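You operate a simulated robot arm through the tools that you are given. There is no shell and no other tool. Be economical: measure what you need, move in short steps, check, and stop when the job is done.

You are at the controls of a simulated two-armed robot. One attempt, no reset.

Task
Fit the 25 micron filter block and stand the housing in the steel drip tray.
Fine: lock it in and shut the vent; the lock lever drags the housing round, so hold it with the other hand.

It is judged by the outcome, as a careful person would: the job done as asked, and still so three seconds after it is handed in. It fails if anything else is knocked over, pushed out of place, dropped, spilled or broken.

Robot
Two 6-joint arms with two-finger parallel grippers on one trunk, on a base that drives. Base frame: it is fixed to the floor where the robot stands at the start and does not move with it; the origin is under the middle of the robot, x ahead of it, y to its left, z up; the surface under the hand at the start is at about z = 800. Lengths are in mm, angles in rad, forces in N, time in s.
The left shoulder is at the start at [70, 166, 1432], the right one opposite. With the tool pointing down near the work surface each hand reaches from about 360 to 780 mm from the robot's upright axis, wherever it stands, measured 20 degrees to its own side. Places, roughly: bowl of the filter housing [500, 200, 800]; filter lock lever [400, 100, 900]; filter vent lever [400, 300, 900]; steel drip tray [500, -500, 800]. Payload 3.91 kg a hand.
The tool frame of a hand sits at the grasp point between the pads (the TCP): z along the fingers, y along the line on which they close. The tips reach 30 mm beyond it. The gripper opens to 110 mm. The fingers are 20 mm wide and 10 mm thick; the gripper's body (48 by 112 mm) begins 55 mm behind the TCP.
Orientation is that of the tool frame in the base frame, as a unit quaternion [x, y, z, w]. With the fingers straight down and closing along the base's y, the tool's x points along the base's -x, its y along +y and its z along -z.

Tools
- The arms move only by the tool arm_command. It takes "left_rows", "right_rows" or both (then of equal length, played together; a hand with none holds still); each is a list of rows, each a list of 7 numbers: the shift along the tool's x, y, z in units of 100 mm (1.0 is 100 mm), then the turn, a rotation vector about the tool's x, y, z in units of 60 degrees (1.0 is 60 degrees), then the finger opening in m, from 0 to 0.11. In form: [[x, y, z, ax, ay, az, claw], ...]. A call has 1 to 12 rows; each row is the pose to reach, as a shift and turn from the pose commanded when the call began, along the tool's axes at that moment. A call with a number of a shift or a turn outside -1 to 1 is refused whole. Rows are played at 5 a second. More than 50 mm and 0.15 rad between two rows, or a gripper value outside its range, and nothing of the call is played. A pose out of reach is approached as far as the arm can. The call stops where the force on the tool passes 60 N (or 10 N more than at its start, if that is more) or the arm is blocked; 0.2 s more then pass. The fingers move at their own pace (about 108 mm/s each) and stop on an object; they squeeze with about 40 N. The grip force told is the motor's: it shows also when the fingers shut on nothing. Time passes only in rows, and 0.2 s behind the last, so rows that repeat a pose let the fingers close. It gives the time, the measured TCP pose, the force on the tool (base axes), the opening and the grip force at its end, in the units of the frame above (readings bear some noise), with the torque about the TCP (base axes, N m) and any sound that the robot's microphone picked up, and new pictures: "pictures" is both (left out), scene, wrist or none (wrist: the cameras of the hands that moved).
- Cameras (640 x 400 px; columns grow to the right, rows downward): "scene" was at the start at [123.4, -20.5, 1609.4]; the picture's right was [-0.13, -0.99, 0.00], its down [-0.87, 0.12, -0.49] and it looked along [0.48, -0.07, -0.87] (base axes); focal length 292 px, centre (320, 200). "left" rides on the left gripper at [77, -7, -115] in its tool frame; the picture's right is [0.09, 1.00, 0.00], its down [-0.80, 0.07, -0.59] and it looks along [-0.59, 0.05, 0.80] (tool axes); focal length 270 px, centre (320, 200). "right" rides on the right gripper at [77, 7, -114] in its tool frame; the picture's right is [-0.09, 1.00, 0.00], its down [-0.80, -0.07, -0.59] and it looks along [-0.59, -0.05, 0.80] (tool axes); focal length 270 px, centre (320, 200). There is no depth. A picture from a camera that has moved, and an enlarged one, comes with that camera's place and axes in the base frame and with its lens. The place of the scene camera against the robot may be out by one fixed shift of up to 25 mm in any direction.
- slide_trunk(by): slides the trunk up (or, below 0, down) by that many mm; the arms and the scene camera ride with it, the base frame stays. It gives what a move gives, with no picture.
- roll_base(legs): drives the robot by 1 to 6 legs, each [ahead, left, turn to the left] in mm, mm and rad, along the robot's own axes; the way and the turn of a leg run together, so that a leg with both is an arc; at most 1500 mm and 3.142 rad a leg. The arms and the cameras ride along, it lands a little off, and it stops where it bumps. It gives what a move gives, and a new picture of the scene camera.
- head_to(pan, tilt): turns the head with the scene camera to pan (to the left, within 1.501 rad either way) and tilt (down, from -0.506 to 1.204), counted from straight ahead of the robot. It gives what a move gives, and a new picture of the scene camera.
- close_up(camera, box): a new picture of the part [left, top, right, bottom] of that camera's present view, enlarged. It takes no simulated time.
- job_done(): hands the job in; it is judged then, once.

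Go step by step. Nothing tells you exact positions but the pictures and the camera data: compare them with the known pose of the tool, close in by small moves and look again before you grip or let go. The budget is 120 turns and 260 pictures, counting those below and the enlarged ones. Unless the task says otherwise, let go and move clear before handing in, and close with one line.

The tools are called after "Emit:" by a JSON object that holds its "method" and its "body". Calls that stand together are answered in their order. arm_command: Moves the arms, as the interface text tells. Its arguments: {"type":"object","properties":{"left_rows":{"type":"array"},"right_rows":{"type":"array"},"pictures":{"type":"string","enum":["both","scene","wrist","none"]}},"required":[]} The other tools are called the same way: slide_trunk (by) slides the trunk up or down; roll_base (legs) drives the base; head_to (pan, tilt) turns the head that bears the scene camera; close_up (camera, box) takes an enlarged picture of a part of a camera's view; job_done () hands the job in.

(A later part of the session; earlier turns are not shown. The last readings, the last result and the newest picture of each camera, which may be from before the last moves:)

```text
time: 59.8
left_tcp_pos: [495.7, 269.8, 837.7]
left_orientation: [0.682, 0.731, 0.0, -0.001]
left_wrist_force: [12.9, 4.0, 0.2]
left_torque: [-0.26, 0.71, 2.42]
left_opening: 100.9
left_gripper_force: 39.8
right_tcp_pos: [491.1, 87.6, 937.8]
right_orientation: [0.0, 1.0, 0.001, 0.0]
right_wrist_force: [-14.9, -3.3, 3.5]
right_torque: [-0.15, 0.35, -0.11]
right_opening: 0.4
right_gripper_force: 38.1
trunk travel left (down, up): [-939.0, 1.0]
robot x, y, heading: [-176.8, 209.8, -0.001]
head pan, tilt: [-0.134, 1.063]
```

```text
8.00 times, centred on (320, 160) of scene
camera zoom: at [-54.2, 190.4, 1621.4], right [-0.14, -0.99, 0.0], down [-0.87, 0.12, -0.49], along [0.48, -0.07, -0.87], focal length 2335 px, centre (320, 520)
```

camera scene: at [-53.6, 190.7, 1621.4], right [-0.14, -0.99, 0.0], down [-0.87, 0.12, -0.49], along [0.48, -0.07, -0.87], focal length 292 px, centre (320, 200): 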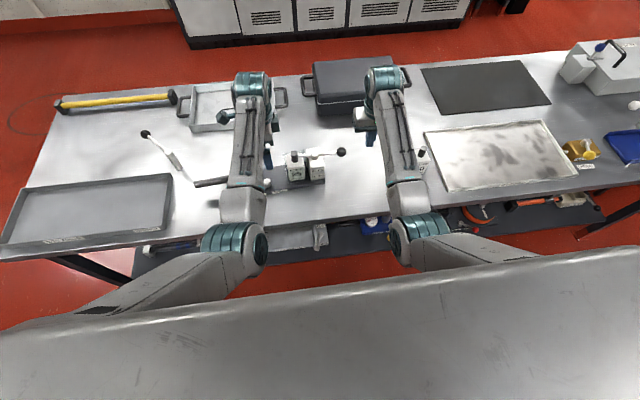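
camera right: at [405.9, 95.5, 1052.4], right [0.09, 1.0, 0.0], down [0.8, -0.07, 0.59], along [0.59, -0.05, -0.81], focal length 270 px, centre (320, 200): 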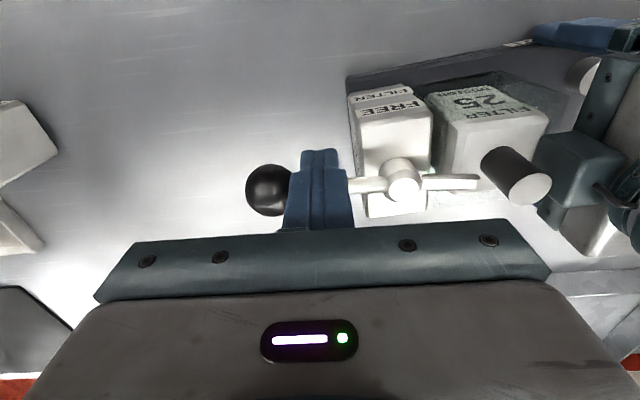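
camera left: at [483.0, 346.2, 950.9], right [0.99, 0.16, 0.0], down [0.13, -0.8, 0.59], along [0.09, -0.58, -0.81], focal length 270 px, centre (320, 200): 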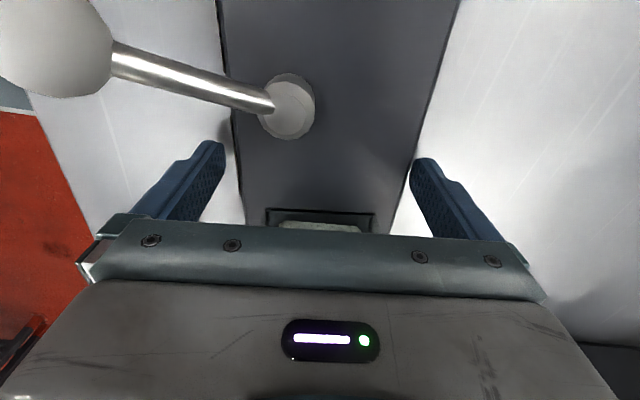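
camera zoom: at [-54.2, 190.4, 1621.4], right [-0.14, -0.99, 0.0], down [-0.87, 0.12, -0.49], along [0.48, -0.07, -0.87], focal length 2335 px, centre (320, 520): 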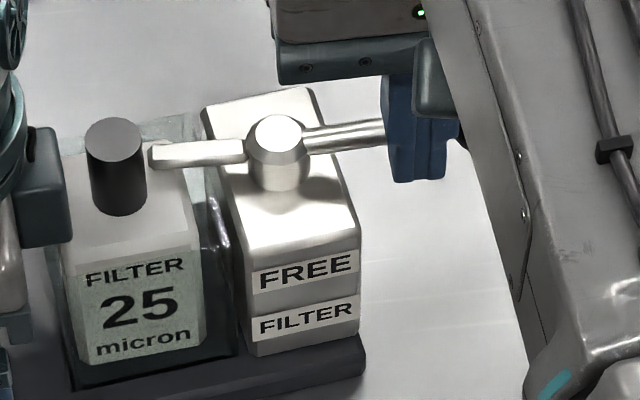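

The stub clears the handle by several mm, the lever went ~80° at ~5 N, and now doesn't turn even at 15 N, so it's at its LOCKED end stop. I'll back both hands off and check that it stays.

Emit:
{"method": "arm_command", "body": {"left_rows": [[0, 0, 0, 0, 0, 0, 0.08], [0, 0, 0, 0, 0, 0, 0.11], [0, 0, 0, 0, 0, 0, 0.11], [0, 0, -0.3, 0, 0, 0, 0.11], [0, 0, -0.65, 0, 0, 0, 0.11], [0, 0, -1.0, 0, 0, 0, 0.11]], "right_rows": [[0.1, 0, 0, 0, 0, 0, 0], [0.2, 0, 0, 0, 0, 0, 0], [0.2, 0, -0.2, 0, 0, 0, 0], [0.2, 0, -0.4, 0, 0, 0, 0], [0.2, -0.2, -0.6, 0, 0, 0, 0], [0.2, -0.5, -0.6, 0, 0, 0, 0]], "pictures": "none"}}

Emit:
{"method": "arm_command", "body": {"left_rows": [[0, 0, -0.3, 0, 0, 0, 0.11], [0, 0, -0.6, 0, 0, 0, 0.11], [0.2, 0, -0.6, 0, 0, 0, 0.05], [0.2, 0, -0.6, 0, 0, 0, 0.0]], "right_rows": [[0, -0.3, 0, 0, 0, 0, 0], [0, -0.6, 0, 0, 0, 0, 0], [0, -0.8, 0, 0, 0, 0, 0], [0, -0.8, 0, 0, 0, 0, 0]]}}

Emit:
{"method": "close_up", "body": {"camera": "scene", "box": [220, 110, 380, 210]}}

Emit:
{"method": "close_up", "body": {"camera": "right", "box": [400, 60, 640, 210]}}

```text
time: 61.2
left_tcp_pos: [497.6, 269.1, 937.6]
left_orientation: [0.683, 0.731, 0.001, -0.003]
left_wrist_force: [-0.9, 0.0, 0.0]
left_torque: [0.02, -0.02, 0.05]
left_opening: 110.1
left_gripper_force: 0.0
right_tcp_pos: [472.5, 37.1, 999.5]
right_orientation: [0.0, 1.0, 0.002, -0.001]
right_wrist_force: [0.5, 0.4, -0.5]
right_torque: [0.01, 0.0, 0.0]
right_opening: 0.1
right_gripper_force: 37.6
trunk travel left (down, up): [-939.0, 1.0]
robot x, y, heading: [-176.9, 205.1, 0.002]
head pan, tilt: [-0.134, 1.063]
```

```text
time: 62.2
left_tcp_pos: [495.1, 292.3, 997.7]
left_orientation: [0.682, 0.731, -0.001, -0.001]
left_wrist_force: [0.6, -0.1, 0.0]
left_torque: [0.02, -0.01, 0.02]
left_opening: 0.0
left_gripper_force: 15.0
right_tcp_pos: [473.1, -39.5, 997.0]
right_orientation: [-0.001, 1.0, 0.001, 0.0]
right_wrist_force: [0.2, -0.2, 0.3]
right_torque: [-0.04, 0.04, 0.02]
right_opening: 0.0
right_gripper_force: 37.4
trunk travel left (down, up): [-939.0, 1.0]
robot x, y, heading: [-176.7, 208.6, 0.001]
head pan, tilt: [-0.134, 1.063]
camera scene: at [-53.6, 190.9, 1621.4], right [-0.14, -0.99, 0.0], down [-0.87, 0.12, -0.49], along [0.48, -0.07, -0.87], focal length 292 px, centre (320, 200)
camera right: at [396.2, -32.8, 1111.9], right [0.09, 1.0, 0.0], down [0.8, -0.07, 0.59], along [0.59, -0.05, -0.8], focal length 270 px, centre (320, 200)
camera left: at [483.8, 368.2, 1112.4], right [0.99, 0.16, 0.0], down [0.13, -0.8, 0.59], along [0.09, -0.59, -0.81], focal length 270 px, centre (320, 200)
```

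scene: 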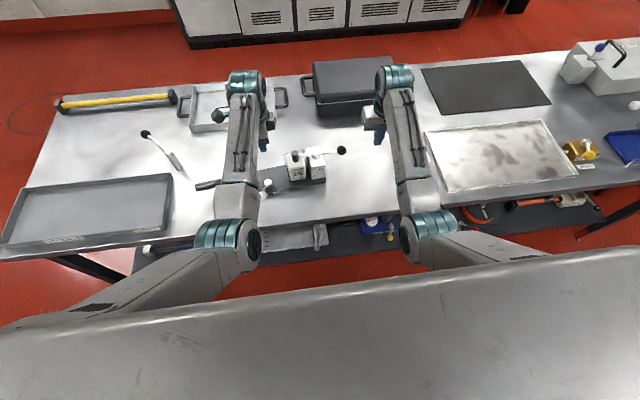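
right: 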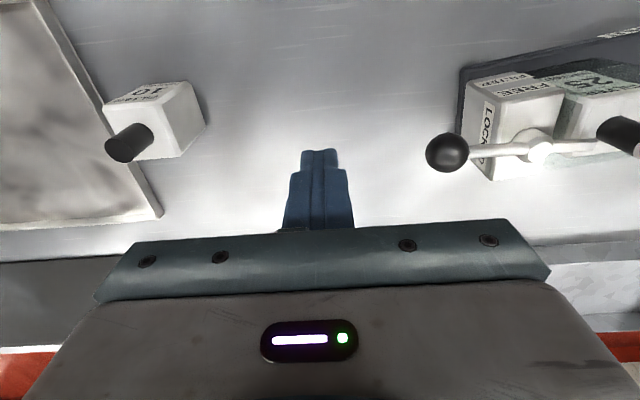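
left: 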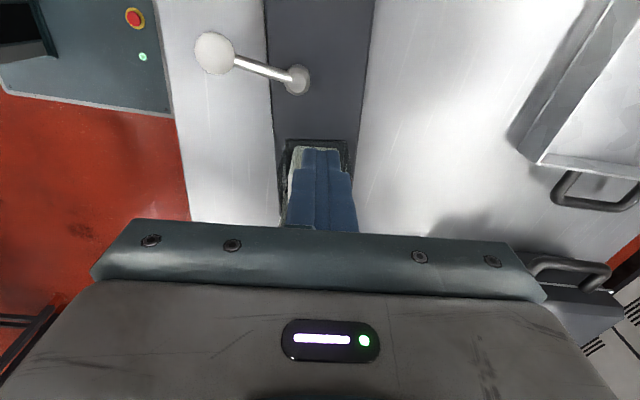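

```text
4.00 times, centred on (300, 160) of scene
camera zoom: at [-53.6, 190.9, 1621.4], right [-0.14, -0.99, 0.0], down [-0.87, 0.12, -0.49], along [0.48, -0.07, -0.87], focal length 1168 px, centre (400, 360)
```

zoom: 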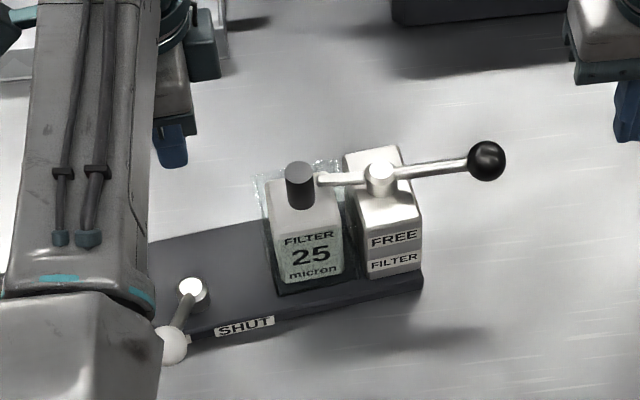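

```text
2.67 times, centred on (520, 135) of right
camera zoom: at [396.2, -32.8, 1111.9], right [0.09, 1.0, 0.0], down [0.8, -0.07, 0.59], along [0.59, -0.05, -0.8], focal length 721 px, centre (-213, 373)
```

zoom: 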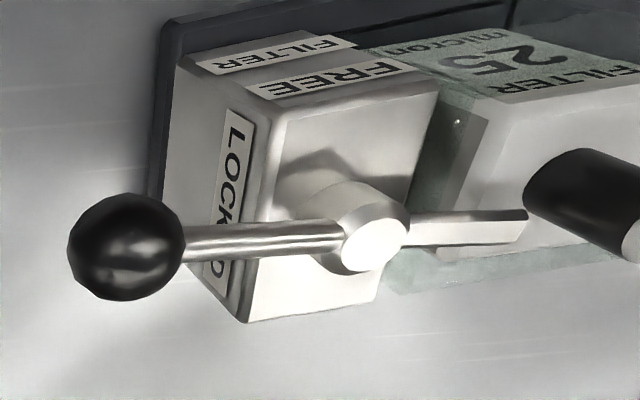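

The lever stays at LOCKED. Vent pivot is at about (470,303) and its knob at (401,319). With closed left fingers I'll come down on the knob's far (+y) side.

Emit:
{"method": "arm_command", "body": {"left_rows": [[0.2, -0.3, 0, 0, 0, 0, 0], [0.55, -0.63, 0.1, 0, 0, 0, 0], [0.57, -0.63, 0.5, 0, 0, 0, 0], [0.57, -0.63, 0.8, 0, 0, 0, 0], [0.57, -0.63, 0.8, 0, 0, 0, 0]], "pictures": "wrist"}}

Emit:
{"method": "close_up", "body": {"camera": "scene", "box": [220, 130, 340, 230]}}

```text
time: 63.4
left_tcp_pos: [426.0, 342.7, 916.5]
left_orientation: [0.683, 0.731, 0.0, 0.0]
left_wrist_force: [-0.3, 1.1, -0.6]
left_torque: [-0.02, -0.02, -0.03]
left_opening: 0.1
left_gripper_force: 37.8
right_tcp_pos: [473.7, -39.0, 998.7]
right_orientation: [-0.001, 1.0, 0.001, 0.0]
right_wrist_force: [-0.6, 0.9, 0.8]
right_torque: [-0.01, -0.02, 0.01]
right_opening: 0.2
right_gripper_force: 37.9
trunk travel left (down, up): [-939.0, 1.0]
robot x, y, heading: [-177.5, 209.8, -0.005]
head pan, tilt: [-0.134, 1.063]
camera left: at [414.3, 419.1, 1031.0], right [0.99, 0.16, 0.0], down [0.13, -0.8, 0.59], along [0.09, -0.59, -0.81], focal length 270 px, centre (320, 200)
```

left: 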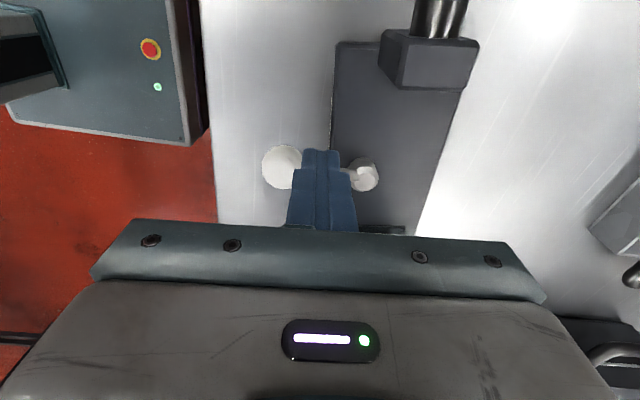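

```text
4.00 times, centred on (280, 180) of scene
camera zoom: at [-55.1, 190.9, 1621.5], right [-0.14, -0.99, 0.0], down [-0.86, 0.12, -0.49], along [0.48, -0.07, -0.87], focal length 1168 px, centre (480, 280)
```

zoom: 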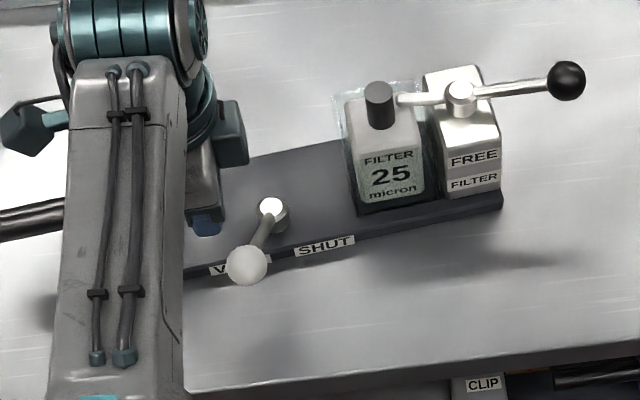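

Knob and rod positions agree. I'll descend beside the rod and push toward SHUT.

Emit:
{"method": "arm_command", "body": {"left_rows": [[0, 0, 0.2, 0, 0, 0, 0], [0, 0, 0.4, 0, 0, 0, 0], [0, 0, 0.5, 0, 0, 0, 0], [-0.12, 0, 0.5, 0, 0, 0, 0], [-0.227, -0.046, 0.5, 0, 0, 0, 0], [-0.315, -0.082, 0.5, 0, 0, 0, 0], [-0.394, -0.098, 0.5, 0, 0, 0, 0]], "pictures": "wrist"}}

Emit:
{"method": "close_up", "body": {"camera": "scene", "box": [220, 130, 340, 230]}}

```text
time: 65.0
left_tcp_pos: [424.1, 315.0, 867.1]
left_orientation: [0.681, 0.732, 0.007, -0.005]
left_wrist_force: [-0.5, -0.1, 0.0]
left_torque: [0.03, -0.01, -0.01]
left_opening: 0.1
left_gripper_force: 37.3
right_tcp_pos: [472.4, -41.1, 996.9]
right_orientation: [-0.001, 1.0, 0.001, 0.0]
right_wrist_force: [-0.8, -0.5, 0.6]
right_torque: [0.02, 0.0, -0.01]
right_opening: 0.0
right_gripper_force: 37.6
trunk travel left (down, up): [-939.0, 1.0]
robot x, y, heading: [-175.2, 210.2, -0.005]
head pan, tilt: [-0.134, 1.063]
camera left: at [410.1, 389.6, 982.3], right [0.99, 0.16, 0.0], down [0.13, -0.8, 0.58], along [0.1, -0.57, -0.81], focal length 270 px, centre (320, 200)
```

left: 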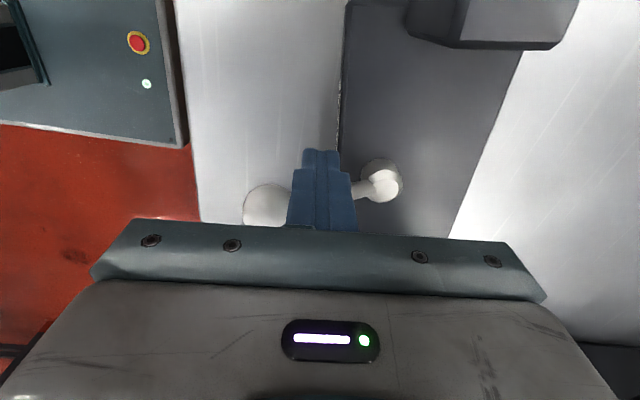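

```text
4.00 times, centred on (280, 180) of scene
camera zoom: at [-53.4, 190.2, 1621.3], right [-0.14, -0.99, 0.0], down [-0.87, 0.12, -0.49], along [0.48, -0.07, -0.87], focal length 1168 px, centre (480, 280)
```

zoom: 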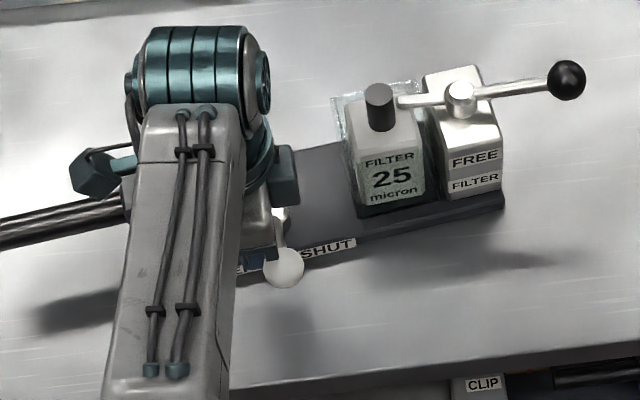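

The vent lever is moving and the housing is not. I continue the push.

Emit:
{"method": "arm_command", "body": {"left_rows": [[-0.05, 0, 0, 0, 0, 0, 0], [-0.1, 0, 0, 0, 0, 0, 0], [-0.15, 0.01, 0, 0, 0, 0, 0], [-0.15, 0.01, 0, 0, 0, 0, 0]], "pictures": "wrist"}}

Emit:
{"method": "close_up", "body": {"camera": "scene", "box": [220, 130, 340, 230]}}

```text
time: 66.2
left_tcp_pos: [420.2, 317.9, 858.2]
left_orientation: [0.677, 0.736, 0.012, -0.017]
left_wrist_force: [0.5, 0.1, -0.1]
left_torque: [0.01, 0.02, 0.0]
left_opening: 0.0
left_gripper_force: 38.5
right_tcp_pos: [473.8, -39.5, 997.4]
right_orientation: [0.0, 1.0, 0.001, -0.001]
right_wrist_force: [0.1, -0.3, -0.2]
right_torque: [0.03, 0.04, 0.04]
right_opening: 0.0
right_gripper_force: 37.7
trunk travel left (down, up): [-939.0, 1.0]
robot x, y, heading: [-176.9, 210.5, -0.006]
head pan, tilt: [-0.134, 1.063]
stopped in row 4 (left hand): the arm was blocked; the commanded pose is now the measured one
camera left: at [408.5, 389.8, 976.0], right [0.99, 0.17, 0.0], down [0.14, -0.82, 0.56], along [0.1, -0.55, -0.83], focal length 270 px, centre (320, 200)
```

left: 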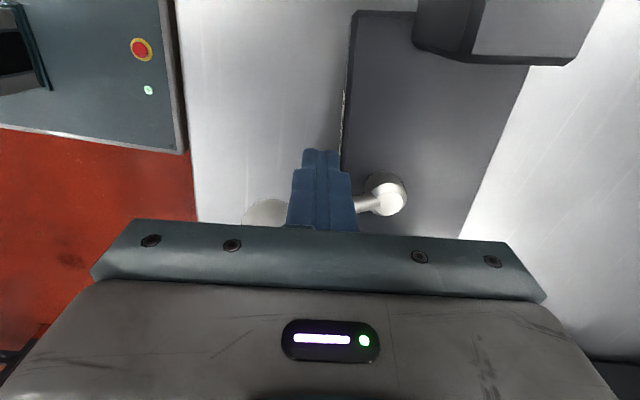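

```text
4.00 times, centred on (280, 180) of scene
camera zoom: at [-53.6, 190.1, 1621.4], right [-0.14, -0.99, 0.0], down [-0.87, 0.12, -0.49], along [0.48, -0.07, -0.87], focal length 1168 px, centre (480, 280)
```

zoom: 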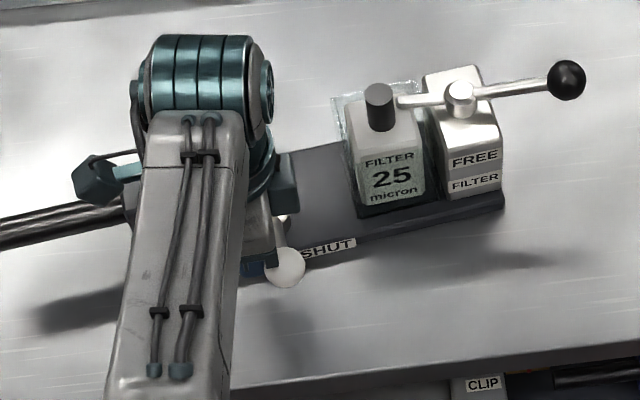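

The arm reached its inward limit, but the base can supply the remaining motion: I'll roll it a little to the right, so the finger pushes the lever on.

Emit:
{"method": "roll_base", "body": {"legs": [[0, -14, 0]]}}

Emit:
{"method": "close_up", "body": {"camera": "scene", "box": [220, 130, 340, 230]}}

```text
time: 67.0
left_tcp_pos: [420.5, 305.2, 858.4]
left_orientation: [0.677, 0.736, 0.011, -0.015]
left_wrist_force: [0.5, 1.1, -0.3]
left_torque: [-0.01, -0.01, -0.01]
left_opening: 0.0
left_gripper_force: 38.0
right_tcp_pos: [473.9, -50.0, 997.6]
right_orientation: [-0.001, 1.0, 0.001, 0.0]
right_wrist_force: [-0.2, 0.1, 1.3]
right_torque: [-0.02, 0.0, 0.04]
right_opening: 0.2
right_gripper_force: 37.9
trunk travel left (down, up): [-939.0, 1.0]
robot x, y, heading: [-178.0, 194.0, 0.0]
head pan, tilt: [-0.134, 1.063]
camera scene: at [-53.9, 181.2, 1621.4], right [-0.13, -0.99, 0.0], down [-0.87, 0.12, -0.49], along [0.48, -0.07, -0.87], focal length 292 px, centre (320, 200)
```

scene: 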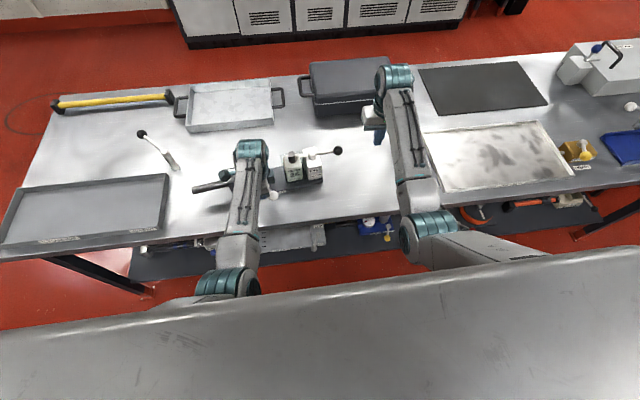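

```text
4.00 times, centred on (280, 180) of scene
camera zoom: at [-53.9, 181.2, 1621.4], right [-0.13, -0.99, 0.0], down [-0.87, 0.12, -0.49], along [0.48, -0.07, -0.87], focal length 1168 px, centre (480, 280)
```

zoom: 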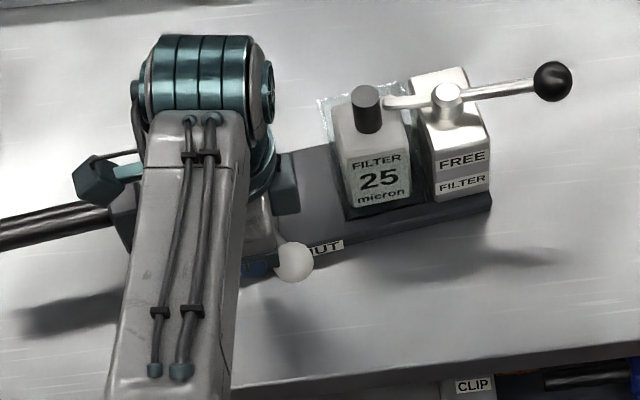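

Emit:
{"method": "roll_base", "body": {"legs": [[0, -12, 0]]}}

Emit:
{"method": "close_up", "body": {"camera": "scene", "box": [220, 130, 340, 230]}}

```text
time: 67.7
left_tcp_pos: [421.1, 293.6, 857.9]
left_orientation: [0.676, 0.737, 0.011, -0.016]
left_wrist_force: [0.3, -0.1, -0.4]
left_torque: [-0.02, -0.02, 0.02]
left_opening: 0.0
left_gripper_force: 37.8
right_tcp_pos: [473.8, -61.8, 998.8]
right_orientation: [-0.001, 1.0, -0.001, 0.001]
right_wrist_force: [-0.1, -0.9, 0.1]
right_torque: [-0.02, 0.0, 0.02]
right_opening: 0.0
right_gripper_force: 37.5
trunk travel left (down, up): [-939.0, 1.0]
robot x, y, heading: [-181.6, 188.6, -0.004]
head pan, tilt: [-0.134, 1.063]
camera scene: at [-53.9, 169.2, 1621.4], right [-0.13, -0.99, 0.0], down [-0.87, 0.12, -0.49], along [0.48, -0.07, -0.87], focal length 292 px, centre (320, 200)
```

scene: 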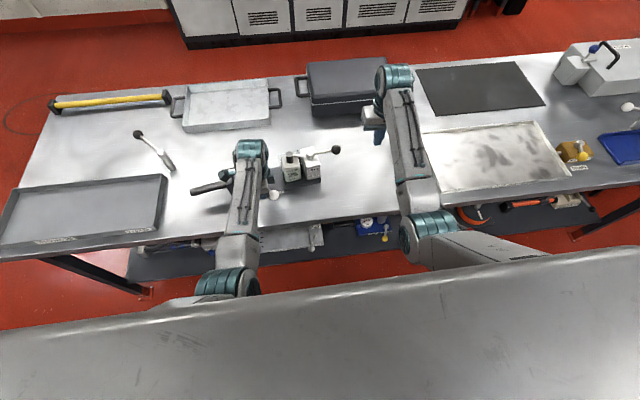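

```text
4.00 times, centred on (280, 180) of scene
camera zoom: at [-53.9, 169.2, 1621.4], right [-0.13, -0.99, 0.0], down [-0.87, 0.12, -0.49], along [0.48, -0.07, -0.87], focal length 1168 px, centre (480, 280)
```

zoom: 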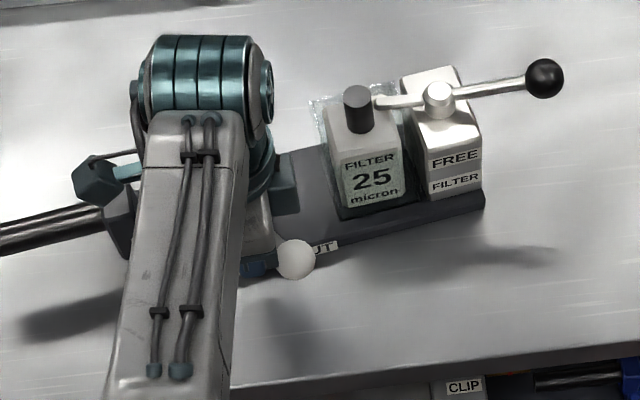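

Emit:
{"method": "roll_base", "body": {"legs": [[0, -10, 0]]}}

Emit:
{"method": "close_up", "body": {"camera": "scene", "box": [220, 130, 340, 230]}}

Emit:
{"method": "close_up", "body": {"camera": "left", "box": [200, 80, 480, 240]}}

```text
time: 68.5
left_tcp_pos: [420.2, 284.4, 857.7]
left_orientation: [0.676, 0.737, 0.012, -0.016]
left_wrist_force: [0.8, -0.2, 0.4]
left_torque: [-0.01, -0.01, -0.02]
left_opening: 0.1
left_gripper_force: 37.8
right_tcp_pos: [471.9, -73.2, 998.1]
right_orientation: [-0.001, 1.0, 0.0, 0.001]
right_wrist_force: [-0.3, -0.2, 0.1]
right_torque: [0.02, -0.02, 0.01]
right_opening: 0.0
right_gripper_force: 37.6
trunk travel left (down, up): [-939.0, 1.0]
robot x, y, heading: [-178.0, 172.6, 0.005]
head pan, tilt: [-0.134, 1.063]
camera scene: at [-53.8, 158.1, 1621.4], right [-0.13, -0.99, 0.0], down [-0.87, 0.12, -0.49], along [0.48, -0.07, -0.87], focal length 292 px, centre (320, 200)
```

scene: 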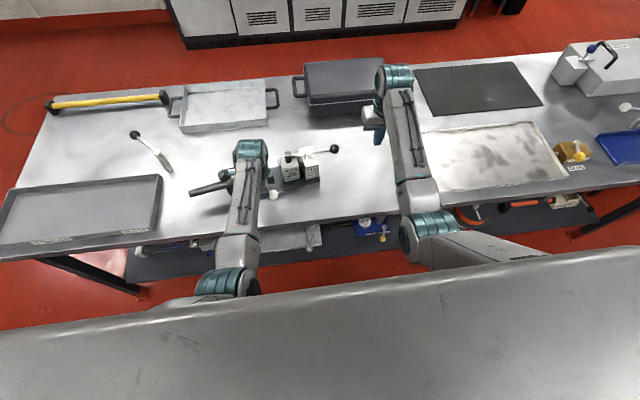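

```text
4.00 times, centred on (280, 180) of scene
camera zoom: at [-53.8, 158.1, 1621.4], right [-0.13, -0.99, 0.0], down [-0.87, 0.12, -0.49], along [0.48, -0.07, -0.87], focal length 1168 px, centre (480, 280)
```

zoom: 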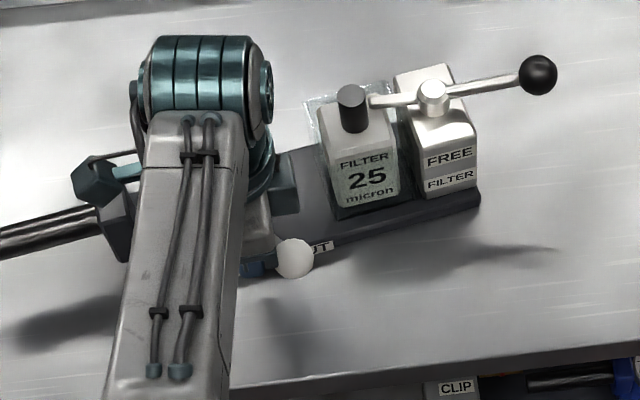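

```text
2.29 times, centred on (340, 160) of left
camera zoom: at [408.2, 356.9, 975.3], right [0.98, 0.17, 0.0], down [0.14, -0.81, 0.56], along [0.1, -0.55, -0.83], focal length 618 px, centre (274, 291)
```

zoom: 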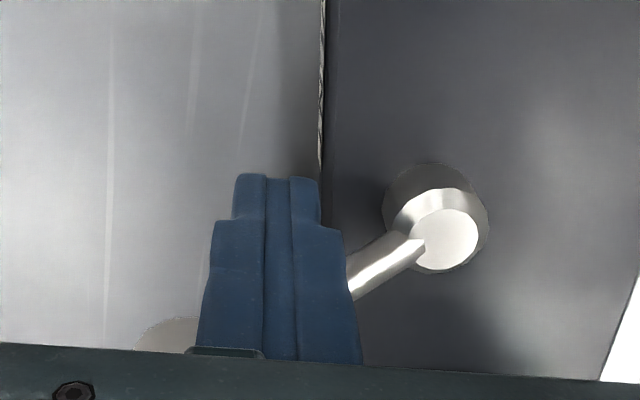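

The housing was dragged a bit along with the vent lever. I'll move the finger further out, behind the knob itself, where less force is needed.

Emit:
{"method": "arm_command", "body": {"left_rows": [[0.13, 0.01, 0, 0, 0, 0, 0], [0.137, -0.09, 0, 0, 0, 0, 0], [0.137, -0.189, 0, 0, 0, 0, 0], [0.137, -0.189, 0, 0, 0, 0, 0]]}}

Emit:
{"method": "close_up", "body": {"camera": "left", "box": [200, 80, 480, 240]}}

Emit:
{"method": "close_up", "body": {"camera": "scene", "box": [220, 130, 340, 230]}}

```text
time: 69.5
left_tcp_pos: [400.7, 294.3, 858.5]
left_orientation: [0.676, 0.736, 0.013, -0.017]
left_wrist_force: [0.6, 0.2, 0.4]
left_torque: [-0.02, 0.04, 0.02]
left_opening: 0.1
left_gripper_force: 37.2
right_tcp_pos: [474.5, -74.6, 996.7]
right_orientation: [-0.001, 1.0, 0.001, 0.001]
right_wrist_force: [0.5, -0.1, 0.7]
right_torque: [-0.01, 0.02, -0.03]
right_opening: 0.0
right_gripper_force: 37.3
trunk travel left (down, up): [-939.0, 1.0]
robot x, y, heading: [-177.2, 173.3, -0.0]
head pan, tilt: [-0.134, 1.063]
camera scene: at [-53.1, 154.2, 1621.3], right [-0.13, -0.99, 0.0], down [-0.87, 0.12, -0.49], along [0.48, -0.07, -0.87], focal length 292 px, centre (320, 200)
camera left: at [388.6, 367.0, 975.9], right [0.98, 0.17, 0.0], down [0.14, -0.82, 0.56], along [0.1, -0.55, -0.83], focal length 270 px, centre (320, 200)
```

scene: 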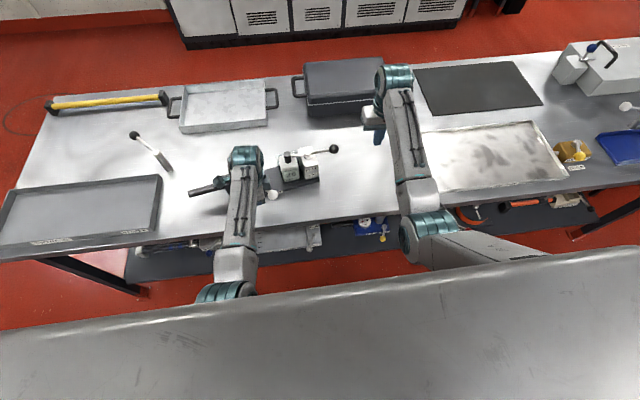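
left: 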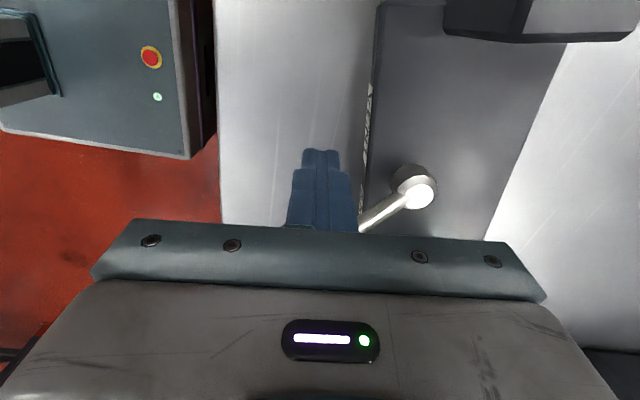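

```text
2.29 times, centred on (340, 160) of left
camera zoom: at [388.6, 367.0, 975.9], right [0.98, 0.17, 0.0], down [0.14, -0.82, 0.56], along [0.1, -0.55, -0.83], focal length 618 px, centre (274, 291)
```

zoom: 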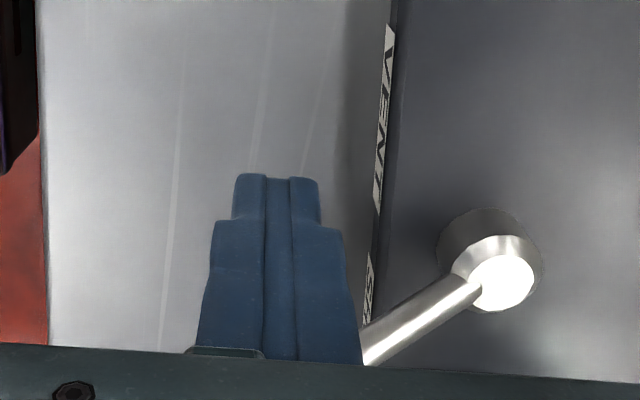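

```text
4.00 times, centred on (280, 180) of scene
camera zoom: at [-53.1, 154.2, 1621.3], right [-0.13, -0.99, 0.0], down [-0.87, 0.12, -0.49], along [0.48, -0.07, -0.87], focal length 1168 px, centre (480, 280)
```

zoom: 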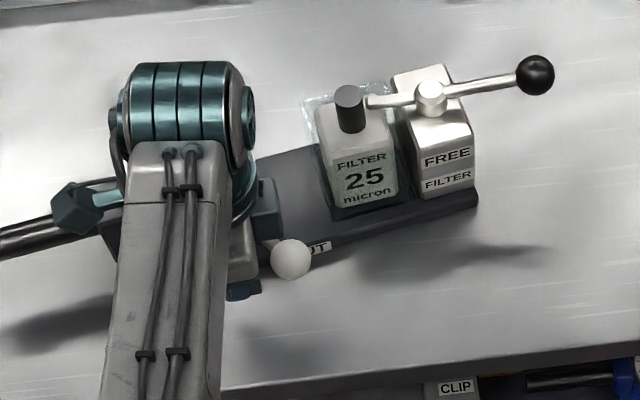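

The lever now measures ~198° relative to the body, mirror of its 160° VENT position, so it should be at or near SHUT. One gentle test push at the knob will confirm the stop.

Emit:
{"method": "roll_base", "body": {"legs": [[0, -26, 0]]}}

Emit:
{"method": "close_up", "body": {"camera": "left", "box": [200, 80, 480, 240]}}

Emit:
{"method": "close_up", "body": {"camera": "scene", "box": [220, 130, 340, 230]}}

```text
time: 70.3
left_tcp_pos: [401.0, 275.1, 858.4]
left_orientation: [0.677, 0.736, 0.01, -0.015]
left_wrist_force: [0.1, 0.4, -0.3]
left_torque: [-0.06, -0.03, 0.0]
left_opening: 0.0
left_gripper_force: 37.7
right_tcp_pos: [471.8, -94.1, 999.1]
right_orientation: [-0.001, 1.0, -0.001, 0.0]
right_wrist_force: [0.5, -0.5, -0.3]
right_torque: [-0.07, 0.05, 0.02]
right_opening: 0.1
right_gripper_force: 37.7
trunk travel left (down, up): [-939.0, 1.0]
robot x, y, heading: [-177.7, 147.5, -0.0]
head pan, tilt: [-0.134, 1.063]
camera scene: at [-53.8, 137.6, 1621.4], right [-0.13, -0.99, 0.01], down [-0.87, 0.11, -0.49], along [0.48, -0.07, -0.87], focal length 292 px, centre (320, 200)
```

scene: 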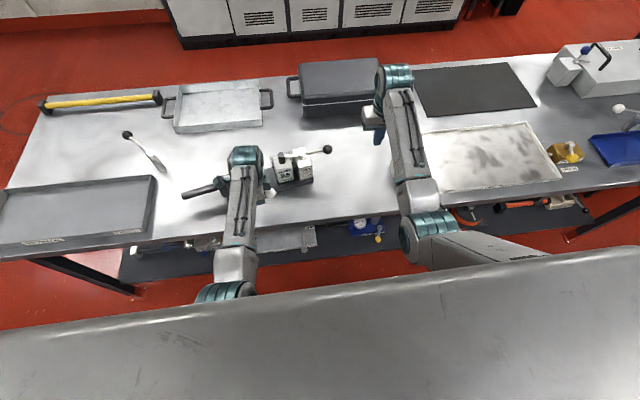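

```text
2.29 times, centred on (340, 160) of left
camera zoom: at [388.4, 347.1, 975.1], right [0.98, 0.17, 0.0], down [0.14, -0.81, 0.56], along [0.1, -0.56, -0.83], focal length 618 px, centre (274, 291)
```

zoom: 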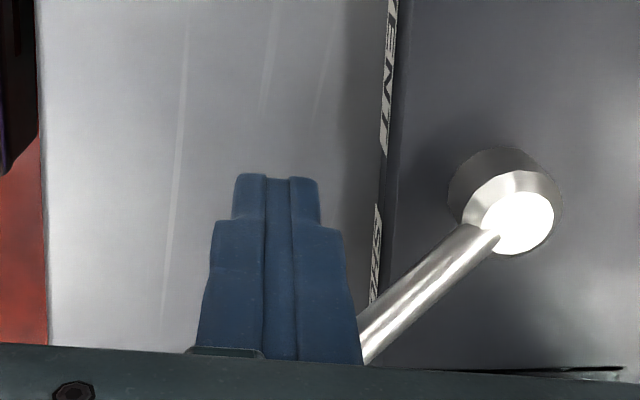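

```text
4.00 times, centred on (280, 180) of scene
camera zoom: at [-53.8, 137.6, 1621.4], right [-0.13, -0.99, 0.01], down [-0.87, 0.11, -0.49], along [0.48, -0.07, -0.87], focal length 1168 px, centre (480, 280)
```

zoom: 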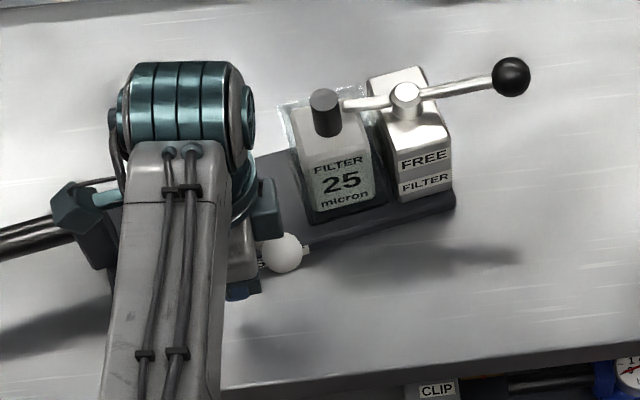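

The lever moved another 16° without dragging the housing, so it was not yet at its stop. I continue pushing at the knob.

Emit:
{"method": "roll_base", "body": {"legs": [[0, -12, 0]]}}

Emit:
{"method": "close_up", "body": {"camera": "left", "box": [200, 80, 480, 240]}}

Emit:
{"method": "close_up", "body": {"camera": "scene", "box": [220, 130, 340, 230]}}

```text
time: 71.0
left_tcp_pos: [400.2, 260.0, 857.7]
left_orientation: [0.676, 0.737, 0.011, -0.016]
left_wrist_force: [0.2, -0.3, 0.8]
left_torque: [0.0, 0.0, 0.0]
left_opening: 0.0
left_gripper_force: 37.8
right_tcp_pos: [472.9, -107.7, 998.8]
right_orientation: [-0.002, 1.0, 0.001, -0.001]
right_wrist_force: [-0.5, 0.6, 0.1]
right_torque: [-0.03, -0.02, -0.02]
right_opening: 0.0
right_gripper_force: 37.5
trunk travel left (down, up): [-939.0, 1.0]
robot x, y, heading: [-177.2, 134.4, -0.001]
head pan, tilt: [-0.134, 1.063]
camera scene: at [-53.8, 121.7, 1621.4], right [-0.13, -0.99, 0.0], down [-0.87, 0.12, -0.49], along [0.48, -0.07, -0.87], focal length 292 px, centre (320, 200)
```

scene: 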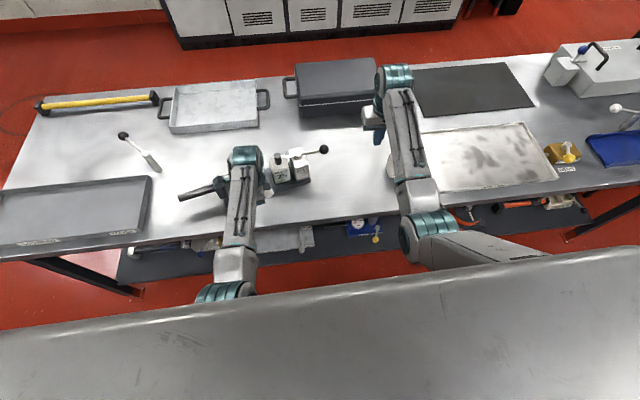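

```text
2.29 times, centred on (340, 160) of left
camera zoom: at [388.3, 333.0, 975.5], right [0.98, 0.17, 0.0], down [0.14, -0.81, 0.56], along [0.1, -0.55, -0.83], focal length 618 px, centre (274, 291)
```

zoom: 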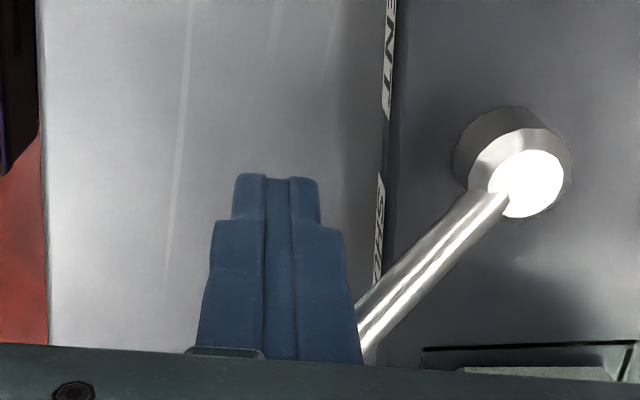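

```text
4.00 times, centred on (280, 180) of scene
camera zoom: at [-53.8, 121.7, 1621.4], right [-0.13, -0.99, 0.0], down [-0.87, 0.12, -0.49], along [0.48, -0.07, -0.87], focal length 1168 px, centre (480, 280)
```

zoom: 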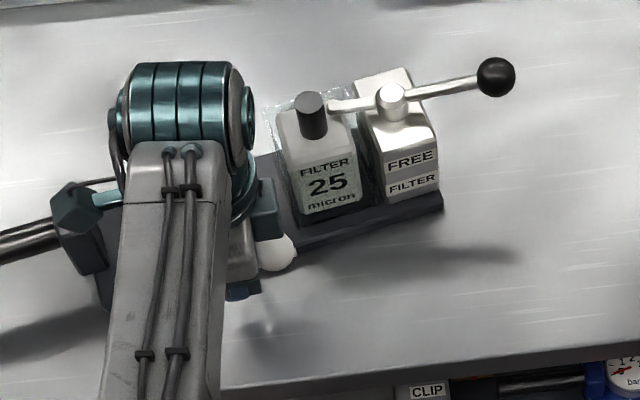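

I need an unobstructed look at the vent lever, so I'll lift the left hand and view from above.

Emit:
{"method": "arm_command", "body": {"left_rows": [[0.1, 0, 0, 0, 0, 0, 0], [0.15, 0, -0.3, 0, 0, 0, 0], [0.3, 0.0, -0.65, 0, 0, 0, 0], [0.5, 0.0, -1.0, 0, 0, 0, 0], [0.6, 0, -1.0, 0, 0, 0, 0]]}}

Emit:
{"method": "close_up", "body": {"camera": "scene", "box": [200, 130, 340, 230]}}

Emit:
{"method": "close_up", "body": {"camera": "left", "box": [160, 80, 480, 240]}}

```text
time: 72.2
left_tcp_pos: [395.8, 314.2, 961.3]
left_orientation: [0.676, 0.736, 0.013, -0.017]
left_wrist_force: [-0.6, 0.3, -0.3]
left_torque: [0.0, -0.01, 0.0]
left_opening: 0.0
left_gripper_force: 37.9
right_tcp_pos: [473.2, -110.2, 998.5]
right_orientation: [-0.001, 1.0, 0.003, 0.0]
right_wrist_force: [-0.5, 0.0, -0.2]
right_torque: [0.0, 0.01, 0.0]
right_opening: 0.0
right_gripper_force: 37.7
trunk travel left (down, up): [-939.0, 1.0]
robot x, y, heading: [-177.1, 137.0, 0.001]
head pan, tilt: [-0.134, 1.063]
camera scene: at [-53.7, 118.1, 1621.4], right [-0.13, -0.99, 0.0], down [-0.87, 0.12, -0.49], along [0.48, -0.07, -0.87], focal length 292 px, centre (320, 200)
camera left: at [383.6, 386.8, 1078.0], right [0.98, 0.17, 0.0], down [0.14, -0.82, 0.56], along [0.1, -0.55, -0.83], focal length 270 px, centre (320, 200)
```

scene: 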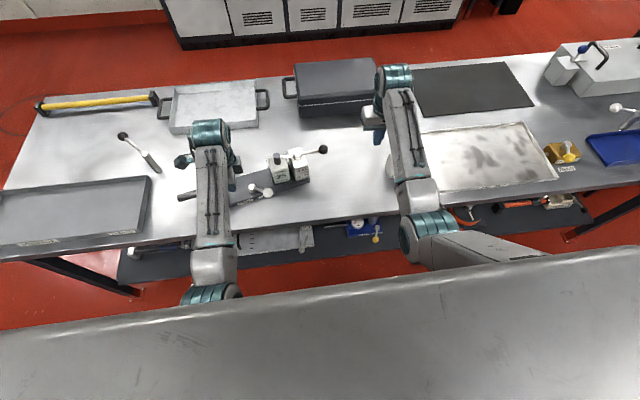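
left: 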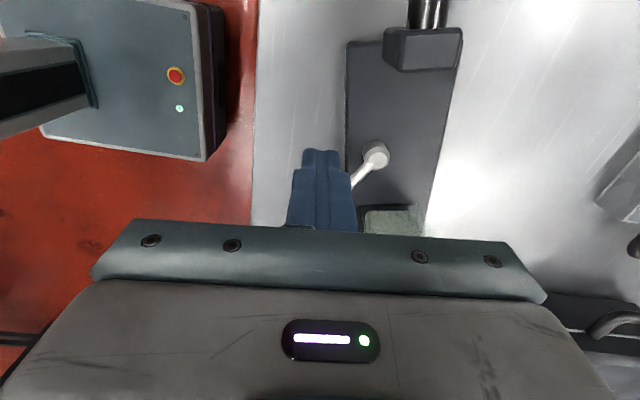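

```text
4.00 times, centred on (270, 180) of scene
camera zoom: at [-53.7, 118.1, 1621.4], right [-0.13, -0.99, 0.0], down [-0.87, 0.12, -0.49], along [0.48, -0.07, -0.87], focal length 1168 px, centre (520, 280)
```

zoom: 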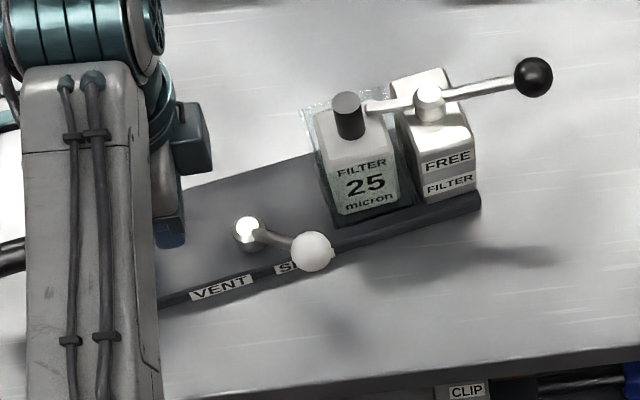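

```text
2.00 times, centred on (320, 160) of left
camera zoom: at [383.6, 386.8, 1078.0], right [0.98, 0.17, 0.0], down [0.14, -0.82, 0.56], along [0.1, -0.55, -0.83], focal length 541 px, centre (320, 280)
```

zoom: 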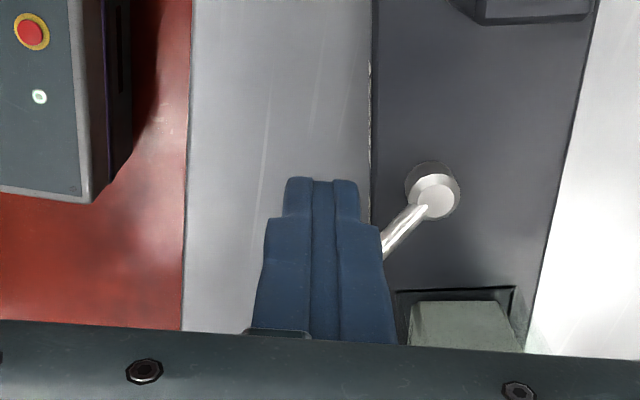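

The vent knob now sits over the SHUT label (about 64° from its start). I'll do one confirming push at the knob with the arm, which gives force readings.

Emit:
{"method": "arm_command", "body": {"left_rows": [[-0.25, 0, 0.2, 0, 0, 0, 0], [-0.5, 0.015, 0.5, 0, 0, 0, 0], [-0.5, 0.015, 0.85, 0, 0, 0, 0], [-0.5, 0.015, 1.0, 0, 0, 0, 0], [-0.58, 0.015, 1.0, 0, 0, 0, 0], [-0.66, 0.015, 1.0, 0, 0, 0, 0]], "pictures": "none"}}

Emit:
{"method": "close_up", "body": {"camera": "scene", "box": [200, 130, 340, 230]}}

Emit:
{"method": "close_up", "body": {"camera": "left", "box": [160, 80, 480, 240]}}

```text
time: 73.6
left_tcp_pos: [401.1, 255.7, 855.6]
left_orientation: [0.676, 0.737, 0.013, -0.019]
left_wrist_force: [-0.8, 0.3, -0.7]
left_torque: [0.0, 0.0, -0.03]
left_opening: 0.0
left_gripper_force: 37.5
right_tcp_pos: [473.0, -110.8, 997.2]
right_orientation: [-0.002, 1.0, 0.003, 0.0]
right_wrist_force: [-0.6, 0.2, -0.2]
right_torque: [0.02, 0.03, -0.01]
right_opening: 0.0
right_gripper_force: 37.5
trunk travel left (down, up): [-939.0, 1.0]
robot x, y, heading: [-178.6, 139.9, 0.003]
head pan, tilt: [-0.134, 1.063]
```

```text
4.00 times, centred on (270, 180) of scene
camera zoom: at [-53.5, 116.9, 1621.3], right [-0.13, -0.99, 0.0], down [-0.87, 0.12, -0.49], along [0.48, -0.07, -0.87], focal length 1168 px, centre (520, 280)
```

zoom: 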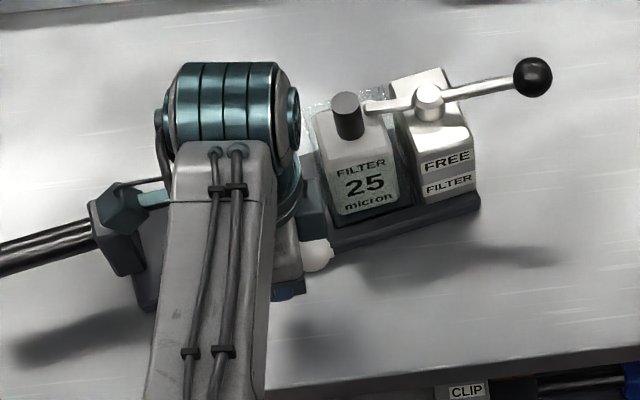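

```text
2.00 times, centred on (320, 160) of left
camera zoom: at [389.1, 326.9, 974.3], right [0.98, 0.17, 0.0], down [0.15, -0.82, 0.56], along [0.09, -0.55, -0.83], focal length 541 px, centre (320, 280)
```

zoom: 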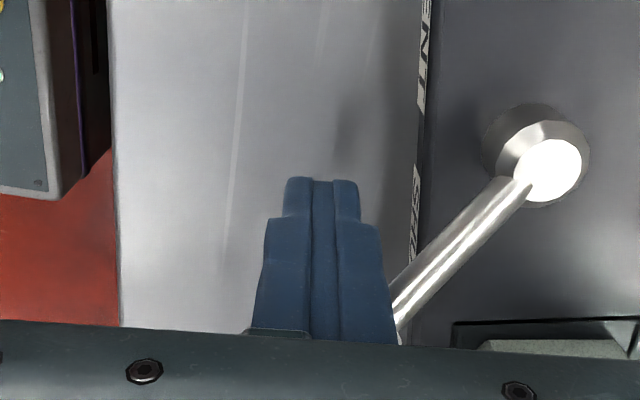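

No contact yet at y≈256; pushing further in small steps.

Emit:
{"method": "arm_command", "body": {"left_rows": [[-0.06, 0, 0, 0, 0, 0, 0], [-0.12, 0, 0, 0, 0, 0, 0], [-0.18, 0, 0, 0, 0, 0, 0], [-0.18, 0, 0, 0, 0, 0, 0]], "pictures": "none"}}

Emit:
{"method": "close_up", "body": {"camera": "scene", "box": [200, 130, 340, 230]}}

Emit:
{"method": "close_up", "body": {"camera": "left", "box": [160, 80, 480, 240]}}

```text
time: 74.6
left_tcp_pos: [400.9, 256.0, 849.4]
left_orientation: [0.671, 0.74, 0.019, -0.031]
left_wrist_force: [0.0, -0.2, -0.3]
left_torque: [-0.04, 0.0, -0.01]
left_opening: 0.1
left_gripper_force: 37.4
right_tcp_pos: [473.5, -111.2, 997.4]
right_orientation: [-0.002, 1.0, 0.002, 0.0]
right_wrist_force: [-0.3, 0.4, -0.6]
right_torque: [0.0, -0.01, 0.01]
right_opening: 0.2
right_gripper_force: 37.7
trunk travel left (down, up): [-939.0, 1.0]
robot x, y, heading: [-178.2, 139.6, -0.001]
head pan, tilt: [-0.134, 1.063]
```

```text
4.00 times, centred on (270, 180) of scene
camera zoom: at [-53.6, 116.8, 1621.4], right [-0.13, -0.99, 0.0], down [-0.87, 0.12, -0.49], along [0.48, -0.07, -0.87], focal length 1168 px, centre (520, 280)
```

zoom: 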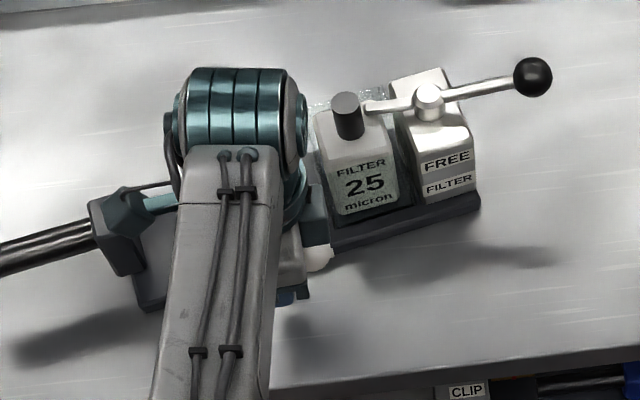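

```text
2.00 times, centred on (320, 160) of left
camera zoom: at [388.5, 324.8, 969.1], right [0.98, 0.18, -0.01], down [0.16, -0.83, 0.54], along [0.09, -0.53, -0.84], focal length 541 px, centre (320, 280)
```

zoom: 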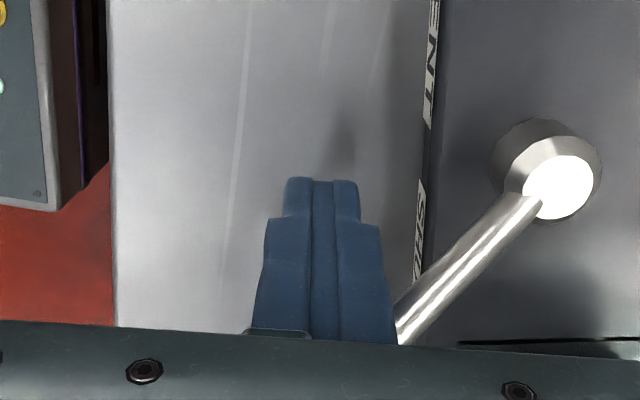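

Emit:
{"method": "arm_command", "body": {"left_rows": [[0.02, 0.07, -0.05, 0, 0, 0, 0], [0.02, 0.13, -0.05, 0, 0, 0, 0], [0.02, 0.13, -0.05, 0, 0, 0, 0]], "pictures": "none"}}

Emit:
{"method": "roll_base", "body": {"legs": [[0, -18, 0]]}}

Emit:
{"method": "close_up", "body": {"camera": "left", "box": [160, 80, 480, 240]}}

Emit:
{"method": "close_up", "body": {"camera": "scene", "box": [200, 130, 340, 230]}}

```text
time: 75.4
left_tcp_pos: [417.9, 247.8, 861.0]
left_orientation: [0.674, 0.738, 0.017, -0.022]
left_wrist_force: [-2.5, -0.1, -1.8]
left_torque: [0.02, 0.02, 0.02]
left_opening: 0.3
left_gripper_force: 37.3
right_tcp_pos: [473.5, -110.9, 999.0]
right_orientation: [-0.002, 1.0, 0.002, 0.0]
right_wrist_force: [0.1, -0.6, 0.0]
right_torque: [-0.03, 0.01, 0.0]
right_opening: 0.0
right_gripper_force: 38.1
trunk travel left (down, up): [-939.0, 1.0]
robot x, y, heading: [-177.2, 136.7, -0.005]
head pan, tilt: [-0.134, 1.063]
```

```text
time: 76.2
left_tcp_pos: [420.2, 234.3, 861.5]
left_orientation: [0.674, 0.738, 0.017, -0.019]
left_wrist_force: [0.5, 1.1, 0.7]
left_torque: [-0.06, 0.02, -0.02]
left_opening: 0.0
left_gripper_force: 37.7
right_tcp_pos: [473.8, -125.7, 998.2]
right_orientation: [-0.002, 1.0, 0.0, 0.0]
right_wrist_force: [0.3, -0.3, -0.6]
right_torque: [-0.05, 0.01, 0.01]
right_opening: 0.0
right_gripper_force: 37.9
trunk travel left (down, up): [-939.0, 1.0]
robot x, y, heading: [-174.8, 120.1, -0.003]
head pan, tilt: [-0.134, 1.063]
camera scene: at [-53.8, 105.5, 1621.4], right [-0.13, -0.99, 0.0], down [-0.87, 0.12, -0.49], along [0.48, -0.07, -0.87], focal length 292 px, centre (320, 200)
```

scene: 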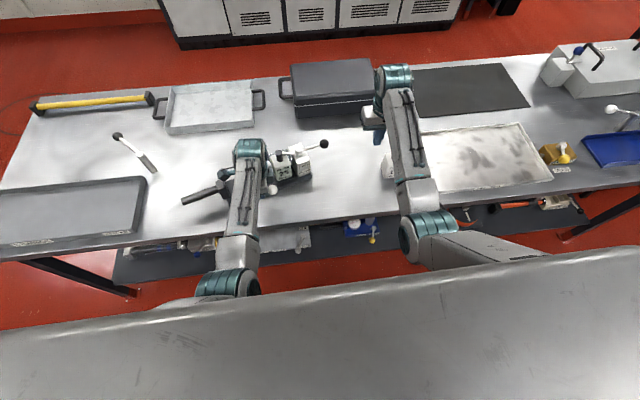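

```text
2.00 times, centred on (320, 160) of left
camera zoom: at [406.9, 304.2, 979.4], right [0.98, 0.18, 0.0], down [0.15, -0.82, 0.55], along [0.1, -0.54, -0.83], focal length 541 px, centre (320, 280)
```

zoom: 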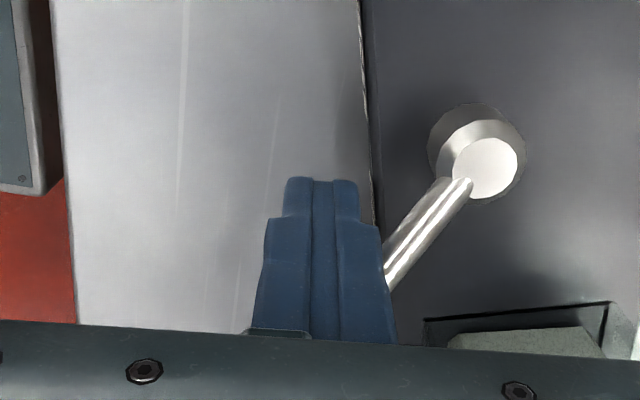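

```text
4.00 times, centred on (270, 180) of scene
camera zoom: at [-53.8, 105.5, 1621.4], right [-0.13, -0.99, 0.0], down [-0.87, 0.12, -0.49], along [0.48, -0.07, -0.87], focal length 1168 px, centre (520, 280)
```

zoom: 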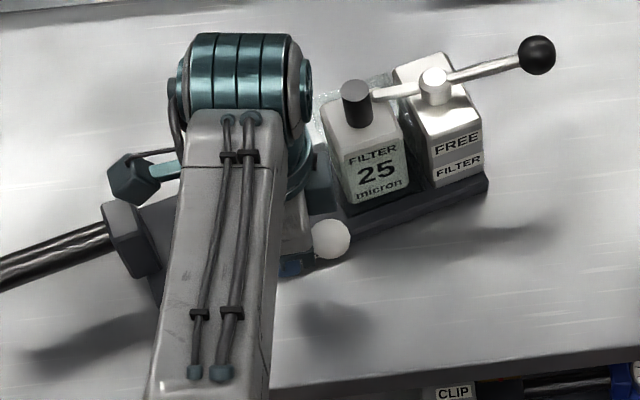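

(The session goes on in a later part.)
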